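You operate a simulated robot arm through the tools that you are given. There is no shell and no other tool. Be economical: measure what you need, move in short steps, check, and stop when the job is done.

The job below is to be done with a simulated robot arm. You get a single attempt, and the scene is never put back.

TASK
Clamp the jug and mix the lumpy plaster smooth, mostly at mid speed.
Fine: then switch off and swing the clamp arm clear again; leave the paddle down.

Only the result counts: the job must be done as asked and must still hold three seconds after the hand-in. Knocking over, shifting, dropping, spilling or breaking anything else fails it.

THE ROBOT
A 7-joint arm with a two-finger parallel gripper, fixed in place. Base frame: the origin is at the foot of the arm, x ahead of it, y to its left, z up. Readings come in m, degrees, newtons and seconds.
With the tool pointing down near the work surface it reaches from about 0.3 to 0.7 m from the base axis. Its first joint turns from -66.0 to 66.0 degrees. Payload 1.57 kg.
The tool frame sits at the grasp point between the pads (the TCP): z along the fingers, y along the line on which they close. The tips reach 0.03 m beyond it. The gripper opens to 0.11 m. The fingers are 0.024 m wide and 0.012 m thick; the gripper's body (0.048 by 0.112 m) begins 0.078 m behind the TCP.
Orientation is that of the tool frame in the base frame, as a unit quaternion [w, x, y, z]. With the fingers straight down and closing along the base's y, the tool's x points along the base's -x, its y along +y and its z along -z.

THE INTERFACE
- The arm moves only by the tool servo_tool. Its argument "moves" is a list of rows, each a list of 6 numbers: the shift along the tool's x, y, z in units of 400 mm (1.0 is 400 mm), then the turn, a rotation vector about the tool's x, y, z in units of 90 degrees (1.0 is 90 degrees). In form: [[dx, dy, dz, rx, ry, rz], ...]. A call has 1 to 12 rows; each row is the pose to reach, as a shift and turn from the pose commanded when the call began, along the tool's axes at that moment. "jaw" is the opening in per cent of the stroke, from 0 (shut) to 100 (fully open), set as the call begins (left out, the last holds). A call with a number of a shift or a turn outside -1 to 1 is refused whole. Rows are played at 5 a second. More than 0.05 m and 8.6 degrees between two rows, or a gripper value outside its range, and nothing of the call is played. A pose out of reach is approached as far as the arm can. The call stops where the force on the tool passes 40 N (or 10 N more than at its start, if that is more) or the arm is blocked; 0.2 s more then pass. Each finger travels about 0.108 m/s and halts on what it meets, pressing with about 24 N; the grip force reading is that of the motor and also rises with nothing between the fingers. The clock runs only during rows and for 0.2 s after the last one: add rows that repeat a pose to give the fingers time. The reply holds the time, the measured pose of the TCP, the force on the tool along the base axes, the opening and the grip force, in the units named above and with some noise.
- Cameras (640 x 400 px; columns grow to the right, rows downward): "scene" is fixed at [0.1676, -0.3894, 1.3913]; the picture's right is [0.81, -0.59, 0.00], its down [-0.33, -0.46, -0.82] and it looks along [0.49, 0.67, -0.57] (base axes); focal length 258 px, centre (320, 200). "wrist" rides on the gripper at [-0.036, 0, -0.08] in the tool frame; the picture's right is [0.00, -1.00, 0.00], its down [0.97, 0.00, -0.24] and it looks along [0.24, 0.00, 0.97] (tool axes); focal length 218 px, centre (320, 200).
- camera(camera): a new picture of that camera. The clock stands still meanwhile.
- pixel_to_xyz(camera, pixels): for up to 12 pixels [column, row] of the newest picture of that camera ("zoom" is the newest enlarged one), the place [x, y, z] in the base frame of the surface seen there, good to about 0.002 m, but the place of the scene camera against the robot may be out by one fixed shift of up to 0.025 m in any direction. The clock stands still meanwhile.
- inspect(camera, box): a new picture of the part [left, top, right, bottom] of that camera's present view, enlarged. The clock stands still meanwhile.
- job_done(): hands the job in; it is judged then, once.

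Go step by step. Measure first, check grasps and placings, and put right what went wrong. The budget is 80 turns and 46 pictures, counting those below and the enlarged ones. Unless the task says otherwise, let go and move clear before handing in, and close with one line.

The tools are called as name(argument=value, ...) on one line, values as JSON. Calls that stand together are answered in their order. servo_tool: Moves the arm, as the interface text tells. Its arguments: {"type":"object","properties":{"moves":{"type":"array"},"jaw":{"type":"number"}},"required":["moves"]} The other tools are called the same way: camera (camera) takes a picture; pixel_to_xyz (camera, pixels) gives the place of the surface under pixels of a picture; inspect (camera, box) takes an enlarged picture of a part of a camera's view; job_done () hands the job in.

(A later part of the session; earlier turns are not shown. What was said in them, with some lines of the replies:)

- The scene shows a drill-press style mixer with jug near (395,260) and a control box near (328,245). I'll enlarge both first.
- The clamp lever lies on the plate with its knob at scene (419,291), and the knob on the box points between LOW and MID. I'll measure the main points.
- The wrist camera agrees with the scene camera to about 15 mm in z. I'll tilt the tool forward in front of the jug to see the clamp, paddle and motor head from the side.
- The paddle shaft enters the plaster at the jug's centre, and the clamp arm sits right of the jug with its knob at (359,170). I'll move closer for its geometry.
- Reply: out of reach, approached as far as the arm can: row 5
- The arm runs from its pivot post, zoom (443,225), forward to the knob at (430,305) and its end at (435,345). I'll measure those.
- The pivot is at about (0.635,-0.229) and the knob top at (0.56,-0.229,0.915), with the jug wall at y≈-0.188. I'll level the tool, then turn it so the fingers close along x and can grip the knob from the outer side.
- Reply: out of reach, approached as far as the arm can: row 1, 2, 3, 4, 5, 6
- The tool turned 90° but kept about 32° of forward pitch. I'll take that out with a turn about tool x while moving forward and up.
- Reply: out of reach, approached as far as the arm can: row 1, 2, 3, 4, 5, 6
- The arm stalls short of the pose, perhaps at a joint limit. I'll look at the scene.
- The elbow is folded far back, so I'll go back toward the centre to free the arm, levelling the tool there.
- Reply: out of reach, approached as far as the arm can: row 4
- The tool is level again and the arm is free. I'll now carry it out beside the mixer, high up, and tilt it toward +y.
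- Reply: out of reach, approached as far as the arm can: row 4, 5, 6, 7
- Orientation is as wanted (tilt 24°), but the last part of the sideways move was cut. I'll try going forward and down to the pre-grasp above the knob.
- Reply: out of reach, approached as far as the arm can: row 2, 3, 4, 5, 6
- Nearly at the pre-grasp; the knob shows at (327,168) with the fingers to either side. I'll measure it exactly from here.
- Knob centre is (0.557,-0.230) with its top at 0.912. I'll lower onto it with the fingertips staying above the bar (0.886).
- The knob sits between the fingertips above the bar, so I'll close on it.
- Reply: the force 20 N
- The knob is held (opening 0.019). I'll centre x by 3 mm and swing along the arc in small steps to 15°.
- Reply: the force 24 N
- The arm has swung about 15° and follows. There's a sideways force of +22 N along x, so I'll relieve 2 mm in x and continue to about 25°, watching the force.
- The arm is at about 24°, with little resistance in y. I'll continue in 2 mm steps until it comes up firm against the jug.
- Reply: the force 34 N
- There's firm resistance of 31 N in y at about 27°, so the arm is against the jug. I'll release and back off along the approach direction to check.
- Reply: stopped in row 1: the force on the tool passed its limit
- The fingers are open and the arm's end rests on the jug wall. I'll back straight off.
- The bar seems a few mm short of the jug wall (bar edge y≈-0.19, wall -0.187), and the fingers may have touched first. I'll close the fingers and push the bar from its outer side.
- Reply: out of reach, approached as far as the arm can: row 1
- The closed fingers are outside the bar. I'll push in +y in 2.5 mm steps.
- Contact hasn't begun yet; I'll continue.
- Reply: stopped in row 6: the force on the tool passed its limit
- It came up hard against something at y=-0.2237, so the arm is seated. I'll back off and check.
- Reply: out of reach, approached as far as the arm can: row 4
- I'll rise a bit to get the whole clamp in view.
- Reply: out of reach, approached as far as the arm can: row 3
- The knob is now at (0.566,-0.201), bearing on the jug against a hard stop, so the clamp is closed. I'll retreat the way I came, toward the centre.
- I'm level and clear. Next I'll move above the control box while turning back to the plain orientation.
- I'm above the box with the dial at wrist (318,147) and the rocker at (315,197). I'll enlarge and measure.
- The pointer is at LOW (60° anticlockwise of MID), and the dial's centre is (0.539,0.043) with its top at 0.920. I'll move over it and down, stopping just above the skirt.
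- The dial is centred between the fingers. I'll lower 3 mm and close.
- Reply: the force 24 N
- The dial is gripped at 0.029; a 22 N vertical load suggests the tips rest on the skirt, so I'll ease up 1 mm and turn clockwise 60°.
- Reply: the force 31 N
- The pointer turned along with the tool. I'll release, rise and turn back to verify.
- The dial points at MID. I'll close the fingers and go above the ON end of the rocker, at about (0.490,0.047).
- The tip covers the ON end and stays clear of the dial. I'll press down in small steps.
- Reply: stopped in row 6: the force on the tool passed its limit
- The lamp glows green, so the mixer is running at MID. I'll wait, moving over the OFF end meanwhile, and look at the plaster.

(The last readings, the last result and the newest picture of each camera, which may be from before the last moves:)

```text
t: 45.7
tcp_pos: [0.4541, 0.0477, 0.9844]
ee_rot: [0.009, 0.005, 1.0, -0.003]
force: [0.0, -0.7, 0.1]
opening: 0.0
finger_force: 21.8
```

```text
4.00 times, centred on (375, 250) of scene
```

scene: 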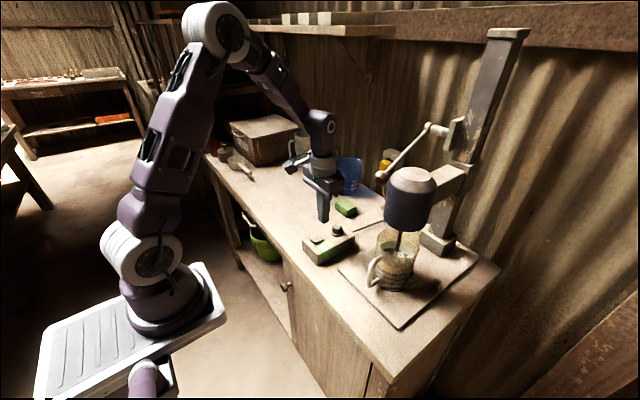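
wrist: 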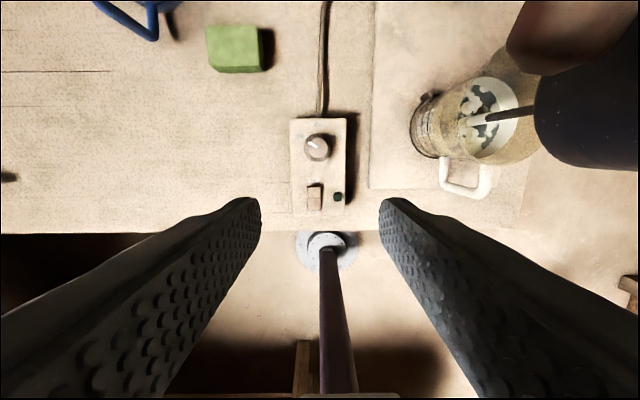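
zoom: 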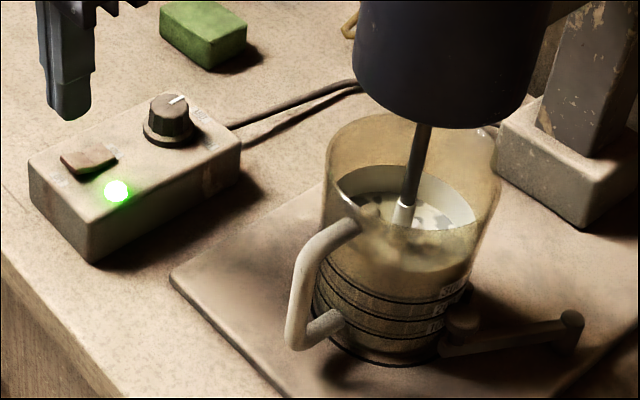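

The lamp is lit, the jug is steady and the clamp touches it; the plaster is still lumpy but smoothing. I'll wait longer.

servo_tool(moves=[[0, 0, 0, 0, 0, 0], [0, 0, 0, 0, 0, 0], [0, 0, 0, 0, 0, 0], [0, 0, 0, 0, 0, 0], [0, 0, 0, 0, 0, 0], [0, 0, 0, 0, 0, 0], [0, 0, 0, 0, 0, 0], [0, 0, 0, 0, 0, 0], [0, 0, 0, 0, 0, 0], [0, 0, 0, 0, 0, 0], [0, 0, 0, 0, 0, 0], [0, 0, 0, 0, 0, 0]])

servo_tool(moves=[[0, 0, 0, 0, 0, 0], [0, 0, 0, 0, 0, 0], [0, 0, 0, 0, 0, 0], [0, 0, 0, 0, 0, 0], [0, 0, 0, 0, 0, 0], [0, 0, 0, 0, 0, 0], [0, 0, 0, 0, 0, 0], [0, 0, 0, 0, 0, 0], [0, 0, 0, 0, 0, 0], [0, 0, 0, 0, 0, 0], [0, 0, 0, 0, 0, 0], [0, 0, 0, 0, 0, 0]])

inspect(camera="scene", box=[370, 220, 430, 270])

```text
t: 48.3
tcp_pos: [0.4547, 0.0485, 0.985]
ee_rot: [0.009, 0.005, 1.0, -0.004]
force: [-0.1, 0.5, 0.1]
opening: 0.0
finger_force: 21.0
```

```text
t: 50.9
tcp_pos: [0.4555, 0.0483, 0.9848]
ee_rot: [0.009, 0.005, 1.0, -0.004]
force: [-0.3, 0.3, -0.1]
opening: 0.0005
finger_force: 21.2
```

```text
8.00 times, centred on (400, 245) of scene
```

zoom: 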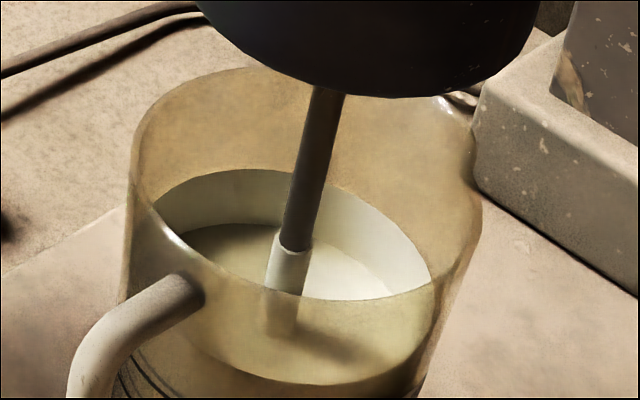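

The plaster is smooth, so I'll press the OFF end of the rocker.

servo_tool(moves=[[-0.005, 0, 0.06, 0, 0, 0], [-0.005, 0, 0.105, 0, 0, 0], [-0.005, 0, 0.115, 0, 0, 0], [-0.005, 0, 0.12, 0, 0, 0], [-0.005, 0, 0.126, 0, 0, 0], [-0.005, 0, 0.132, 0, 0, 0], [-0.005, 0, 0.138, 0, 0, 0], [-0.005, 0, 0.142, 0, 0, 0]])

servo_tool(moves=[[0, 0, -0.06, 0, 0, 0], [0, 0, -0.14, 0, 0, 0]])

inspect(camera="scene", box=[300, 200, 450, 300])

```text
t: 52.7
tcp_pos: [0.4581, 0.0479, 0.9318]
ee_rot: [0.009, 0.004, 1.0, -0.004]
force: [-5.8, -0.2, 14.4]
opening: 0.0001
finger_force: 21.3
stopped in row 8: the force on the tool passed its limit (the readings are from after the stop); the commanded pose is now the measured one
```

```text
t: 53.3
tcp_pos: [0.4565, 0.0478, 0.9867]
ee_rot: [0.011, 0.004, 1.0, -0.003]
force: [-0.1, -0.1, 0.0]
opening: 0.0003
finger_force: 20.9
```

```text
4.00 times, centred on (375, 250) of scene
```

zoom: 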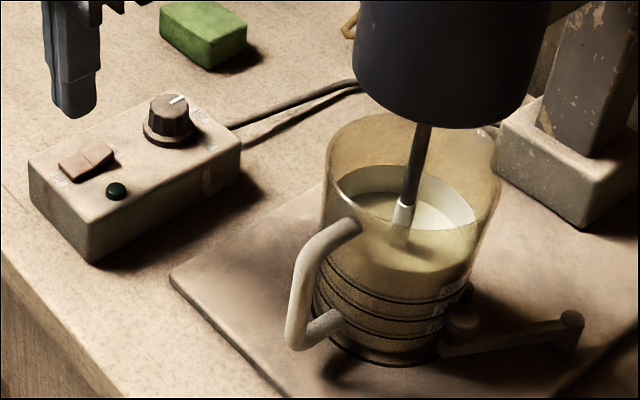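

The lamp is out, the rocker is back to OFF and the plaster is smooth. Next I'll go back up to the centre, turning 90° again, to release the clamp.

servo_tool(moves=[[0.03, -0.01, -0.09, 0, 0, 0.085], [0.06, -0.02, -0.18, 0, 0, 0.17], [0.09, -0.04, -0.27, 0, 0, 0.255], [0.12, -0.07, -0.36, 0, 0, 0.34], [0.15, -0.1, -0.45, 0, 0, 0.425], [0.18, -0.14, -0.52, 0, 0, 0.51], [0.2, -0.18, -0.58, 0, 0, 0.595], [0.22, -0.22, -0.62, 0, 0, 0.68], [0.235, -0.26, -0.64, 0, 0, 0.765], [0.245, -0.3, -0.655, 0, 0, 0.85], [0.255, -0.34, -0.662, 0, 0, 0.935], [0.255, -0.381, -0.662, 0, 0, 1.0]], jaw=55)

```text
t: 55.9
tcp_pos: [0.347, -0.1015, 1.252]
ee_rot: [0.01, 0.71, 0.704, 0.005]
force: [0.4, 0.7, 0.2]
opening: 0.0604
finger_force: 0.1
```

Back at the centre pose. I'll retrace to beside the mixer with the tilt.

servo_tool(moves=[[-0.1, 0.03, 0.0, 0, 0.0, 0], [-0.2, 0.07, 0.02, 0, 0.05, 0], [-0.29, 0.13, 0.06, 0, 0.1, 0], [-0.36, 0.19, 0.11, 0, 0.16, 0], [-0.41, 0.25, 0.17, 0, 0.22, 0], [-0.43, 0.3, 0.2275, 0, 0.27, 0], [-0.43, 0.3, 0.2275, 0, 0.27, 0]])

```text
t: 57.5
tcp_pos: [0.4705, -0.274, 1.1631]
ee_rot: [-0.138, 0.694, 0.69, 0.154]
force: [-0.1, -0.2, 0.6]
opening: 0.0605
finger_force: 0.1
```

Now to the pre-grasp above the knob at its clamped place.

servo_tool(moves=[[-0.026, 0.06, 0.06, 0, 0, 0], [-0.055, 0.12, 0.12, 0, 0, 0], [-0.08, 0.17, 0.2, 0, 0, 0], [-0.095, 0.21, 0.28, 0, 0, 0], [-0.102, 0.2375, 0.364, 0, 0, 0], [-0.102, 0.2375, 0.364, 0, 0, 0]])

inspect(camera="wrist", box=[220, 110, 420, 240])

pixel_to_xyz(camera="zoom", pixels=[[320, 270], [310, 270], [330, 270], [320, 255], [320, 285], [320, 240]])

```text
t: 58.9
tcp_pos: [0.5648, -0.2527, 1.0158]
ee_rot: [-0.139, 0.694, 0.69, 0.154]
force: [-0.2, 0.4, 1.0]
opening: 0.0608
finger_force: 0.2
out of reach, approached as far as the arm can: row 2
```

```text
3.08 times, centred on (320, 175) of wrist
```

zoom: 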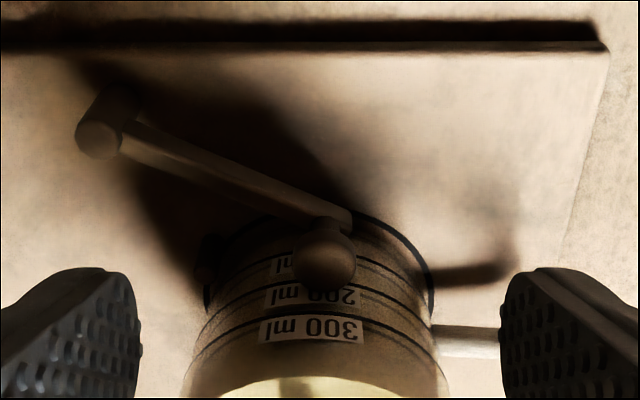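

```text
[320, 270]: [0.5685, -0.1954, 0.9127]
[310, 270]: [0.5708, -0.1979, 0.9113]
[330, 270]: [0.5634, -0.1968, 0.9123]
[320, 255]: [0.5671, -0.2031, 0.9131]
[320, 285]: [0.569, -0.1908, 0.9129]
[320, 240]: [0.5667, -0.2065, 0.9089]
```

The knob centre is about (0.566,-0.199), as expected. I'll descend along the tool axis and grip.

servo_tool(moves=[[0, 0.003, 0.08, 0, 0, 0], [0, 0.003, 0.16, 0, 0, 0], [0.003, 0.003, 0.22, 0, 0, 0], [0.005, 0.003, 0.25, 0, 0, 0], [0.005, 0.003, 0.25, 0, 0, 0]])

servo_tool(moves=[[0, 0, 0, 0, 0, 0], [0, 0, 0, 0, 0, 0], [0, 0, 0, 0, 0, 0]], jaw=8)

```text
t: 60.1
tcp_pos: [0.5677, -0.2132, 0.926]
ee_rot: [-0.139, 0.693, 0.69, 0.154]
force: [0.0, -0.3, 0.7]
opening: 0.0605
finger_force: 0.2
```

```text
t: 60.9
tcp_pos: [0.5688, -0.2127, 0.9264]
ee_rot: [-0.139, 0.693, 0.69, 0.153]
force: [-17.1, 3.1, -0.5]
opening: 0.0232
finger_force: 8.0
```

The opening is 0.023 with -17 N along x, so the tool is slightly too far in +x. I'll shift 2 mm back and let the grip settle.

servo_tool(moves=[[0, -0.005, 0, 0, 0, 0], [0, -0.006, 0, 0, 0, 0], [0, -0.006, 0, 0, 0, 0]])

inspect(camera="wrist", box=[220, 110, 420, 240])

```text
t: 61.7
tcp_pos: [0.5682, -0.2133, 0.927]
ee_rot: [-0.138, 0.694, 0.69, 0.154]
force: [-15.2, 2.2, -5.2]
opening: 0.022
finger_force: 7.3
```

```text
3.08 times, centred on (320, 175) of wrist
```

zoom: 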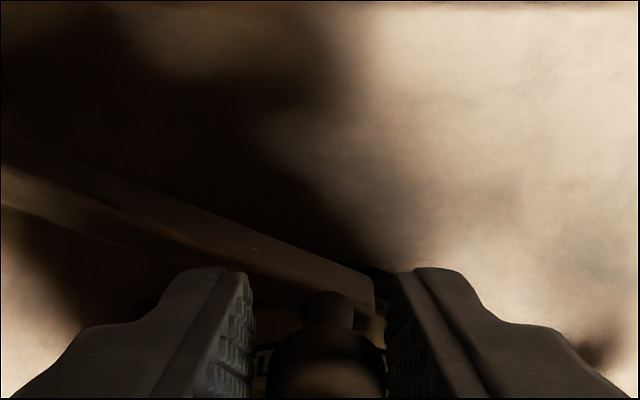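

Only the right (-x) finger touches the knob. I'll shift 2.5 mm further in -x and down 2 mm.

servo_tool(moves=[[0, -0.004, 0.0, 0, 0, 0], [-0.002, -0.0065, 0.0045, 0, 0, 0], [-0.002, -0.0065, 0.0045, 0, 0, 0], [-0.002, -0.0065, 0.0045, 0, 0, 0]], jaw=3)

```text
t: 62.7
tcp_pos: [0.5653, -0.2126, 0.9239]
ee_rot: [-0.137, 0.693, 0.691, 0.156]
force: [0.7, 0.5, 21.4]
opening: 0.0191
finger_force: 33.5
```

The knob is gripped firmly now. I'll ease up 1 mm and swing the arm back along its arc in small steps.

servo_tool(moves=[[0.001, 0, -0.0025, 0, 0, 0], [-0.0068, -0.003, -0.0057, 0, 0, 0], [-0.0128, -0.0058, -0.0089, 0, 0, 0], [-0.021, -0.0083, -0.0129, 0, 0, 0], [-0.03, -0.0108, -0.0169, 0, 0, 0]])

```text
t: 63.9
tcp_pos: [0.5609, -0.2258, 0.9236]
ee_rot: [-0.139, 0.693, 0.69, 0.155]
force: [13.9, -0.6, -3.3]
opening: 0.0191
finger_force: 32.8
```

It's swinging freely. I'll continue to the original open position.

servo_tool(moves=[[-0.009, 0.002, -0.004, 0, 0, 0], [-0.018, 0.001, -0.0082, 0, 0, 0], [-0.027, 0.0, -0.0123, 0, 0, 0], [-0.036, -0.0015, -0.0164, 0, 0, 0], [-0.036, -0.0015, -0.0164, 0, 0, 0]])

```text
t: 65.1
tcp_pos: [0.5585, -0.2415, 0.924]
ee_rot: [-0.14, 0.693, 0.69, 0.153]
force: [-10.9, 2.7, -15.6]
opening: 0.0194
finger_force: 33.6
```

The TCP is back where I first gripped the knob (0.5585,-0.2415). I'll release and back off.

servo_tool(moves=[[0, 0, 0, 0, 0, 0], [0, 0, 0, 0, 0, 0], [0, 0, -0.06, 0, 0, 0], [0.02, 0, -0.14, 0, 0, 0], [0.05, 0, -0.24, 0, 0, 0], [0.08, 0, -0.32, 0, 0, 0]], jaw=55)

inspect(camera="wrist", box=[220, 110, 420, 240])

```text
t: 66.5
tcp_pos: [0.5529, -0.2621, 1.0407]
ee_rot: [-0.151, 0.693, 0.688, 0.151]
force: [0.3, 0.6, 0.1]
opening: 0.0605
finger_force: 0.0
out of reach, approached as far as the arm can: row 6
```

```text
3.08 times, centred on (320, 175) of wrist
```

zoom: 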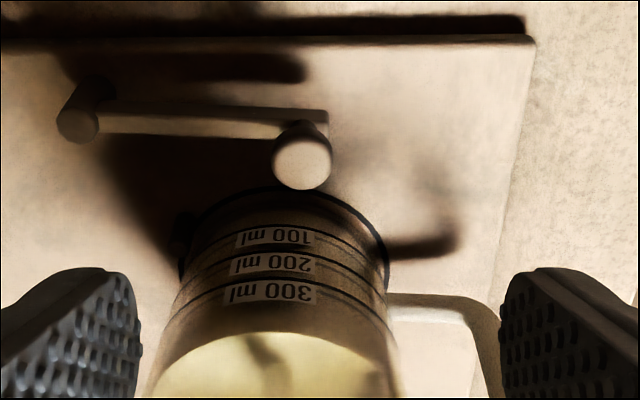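

The clamp arm is clear of the jug; I'll measure how it compares with its original position.

pixel_to_xyz(camera="zoom", pixels=[[78, 122], [200, 115], [302, 160], [295, 160], [310, 160], [302, 170], [320, 118]])

```text
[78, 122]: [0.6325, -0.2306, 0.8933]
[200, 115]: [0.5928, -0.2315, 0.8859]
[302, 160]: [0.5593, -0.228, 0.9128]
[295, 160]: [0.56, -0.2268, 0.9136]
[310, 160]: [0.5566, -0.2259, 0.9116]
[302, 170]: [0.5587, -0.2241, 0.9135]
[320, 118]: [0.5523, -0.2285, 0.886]
```

The arm is within about 2° of its original place. I'll regrip and take it the last few millimetres so it's fully clear.

servo_tool(moves=[[-0.03, 0.015, 0.07, 0, 0, 0], [-0.05, 0.015, 0.15, 0, 0, 0], [-0.068, 0.015, 0.22, 0, 0, 0], [-0.074, 0.015, 0.27, 0, 0, 0], [-0.074, 0.015, 0.284, 0, 0, 0], [-0.074, 0.015, 0.284, 0, 0, 0]])

servo_tool(moves=[[0, 0, 0, 0, 0, 0], [0, -0.003, 0, 0, 0, 0], [0, -0.005, 0, 0, 0, 0], [0, -0.005, 0, 0, 0, 0]], jaw=3)

```text
t: 67.9
tcp_pos: [0.5647, -0.2464, 0.9397]
ee_rot: [-0.139, 0.693, 0.69, 0.155]
force: [-0.7, -0.1, -0.8]
opening: 0.0605
finger_force: 0.0
```

```text
t: 68.9
tcp_pos: [0.5637, -0.2453, 0.9388]
ee_rot: [-0.139, 0.693, 0.69, 0.154]
force: [0.6, -0.1, -0.4]
opening: 0.0036
finger_force: 0.0
```

The grip closed just above the knob (z 0.939, too high). I'll reopen, lower 15 mm and regrip.

servo_tool(moves=[[0, 0, -0.01, 0, 0, 0], [0, -0.0115, -0.01, 0, 0, 0], [0, -0.0115, -0.01, 0, 0, 0], [-0.005, -0.0115, 0.02, 0, 0, 0], [-0.005, -0.0115, 0.04, 0, 0, 0], [-0.005, -0.0115, 0.04, 0, 0, 0]], jaw=55)

servo_tool(moves=[[0, 0, 0, 0, 0, 0], [0, 0, 0, 0, 0, 0], [0, 0, 0, 0, 0, 0]], jaw=5)

```text
t: 70.3
tcp_pos: [0.5613, -0.2398, 0.9224]
ee_rot: [-0.139, 0.693, 0.69, 0.154]
force: [0.8, 0.0, -0.3]
opening: 0.0608
finger_force: 0.0
```

```text
t: 71.1
tcp_pos: [0.5593, -0.2394, 0.9238]
ee_rot: [-0.141, 0.693, 0.69, 0.153]
force: [-18.0, 1.3, 1.4]
opening: 0.0191
finger_force: 33.4
```

Gripped. I'll correct x and pull 5 mm in -y.

servo_tool(moves=[[0, -0.005, 0, 0, 0, 0], [-0.0057, -0.006, -0.0026, 0, 0, 0], [-0.0114, -0.006, -0.0053, 0, 0, 0], [-0.0114, -0.006, -0.0053, 0, 0, 0]])

servo_tool(moves=[[0, 0, 0, 0, 0, 0], [0, 0, 0, 0, 0, 0], [0, 0, -0.06, 0, 0, 0], [0.02, 0, -0.14, 0, 0, 0], [0.05, 0, -0.22, 0, 0, 0], [0.08, -0.03, -0.28, 0, 0, 0]], jaw=55)

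inspect(camera="wrist", box=[220, 110, 420, 240])

pixel_to_xyz(camera="zoom", pixels=[[290, 150], [275, 150], [305, 150], [290, 165], [200, 110], [78, 120]])

```text
t: 72.1
tcp_pos: [0.5581, -0.2458, 0.9239]
ee_rot: [-0.137, 0.693, 0.69, 0.156]
force: [14.9, 8.8, -15.8]
opening: 0.0191
finger_force: 33.0
```

```text
t: 73.5
tcp_pos: [0.5428, -0.2616, 1.0401]
ee_rot: [-0.138, 0.694, 0.69, 0.154]
force: [-0.2, 0.4, 0.4]
opening: 0.0603
finger_force: 0.1
```

```text
3.08 times, centred on (320, 175) of wrist
```

zoom: 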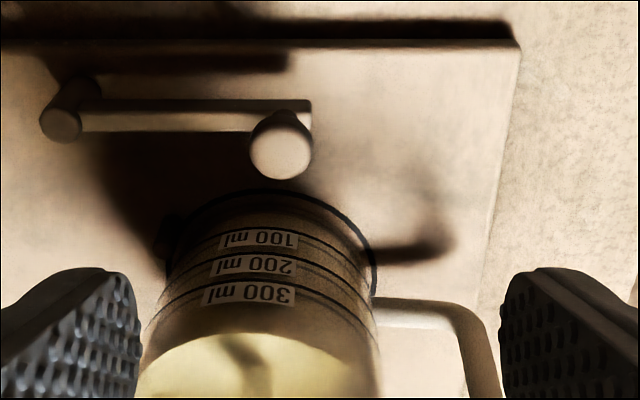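

```text
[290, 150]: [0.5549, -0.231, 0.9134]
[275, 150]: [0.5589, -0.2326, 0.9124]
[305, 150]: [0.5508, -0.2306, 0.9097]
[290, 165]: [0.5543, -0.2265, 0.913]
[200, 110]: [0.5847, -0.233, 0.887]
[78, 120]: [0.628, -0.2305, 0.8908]
```

The arm is back parallel to the plate edge, at its original open position (knob y≈-0.230). I'll retreat clear and take a last look.

servo_tool(moves=[[0.02, -0.03, -0.06, 0, 0, 0], [0.04, -0.07, -0.12, 0, 0, 0], [0.06, -0.13, -0.19, 0, 0, 0], [0.085, -0.19, -0.26, 0, 0, 0]])

servo_tool(moves=[[0.04, -0.07, -0.05, 0, -0.05, 0], [0.11, -0.13, -0.1, 0, -0.12, 0], [0.19, -0.19, -0.13, 0, -0.19, 0], [0.29, -0.24, -0.1, 0, -0.25, 0], [0.39, -0.26, -0.08, 0, -0.27, 0], [0.49, -0.28, -0.05, 0, -0.27, 0]])

inspect(camera="scene", box=[300, 190, 470, 310])

```text
t: 74.5
tcp_pos: [0.4644, -0.2717, 1.1462]
ee_rot: [-0.138, 0.694, 0.69, 0.154]
force: [1.0, 0.0, 0.0]
opening: 0.0606
finger_force: 0.1
```

```text
t: 75.9
tcp_pos: [0.3527, -0.0998, 1.2425]
ee_rot: [0.01, 0.71, 0.704, 0.004]
force: [-0.8, 0.1, -0.4]
opening: 0.0603
finger_force: 0.0
```

```text
3.33 times, centred on (385, 250) of scene
```

zoom: 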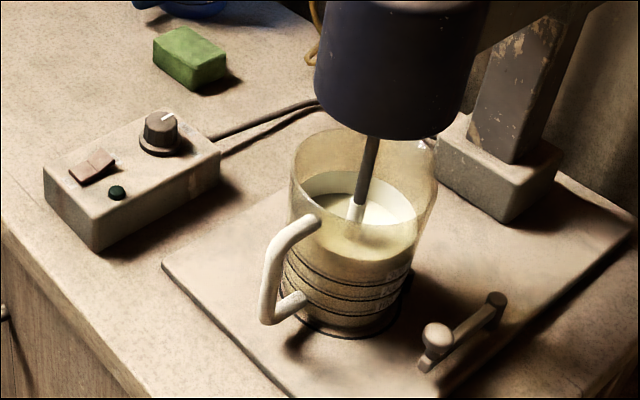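

The plaster is smooth, the lamp is out with the rocker at OFF, the clamp arm is clear, the paddle is down and the gripper is away, so I'm handing in.

job_done()

```text
The job is handed in.
```

I clamped the jug, mixed the plaster smooth at mid speed for about 12 seconds, switched the mixer off, swung the clamp arm clear and left the paddle down; the job is handed in.
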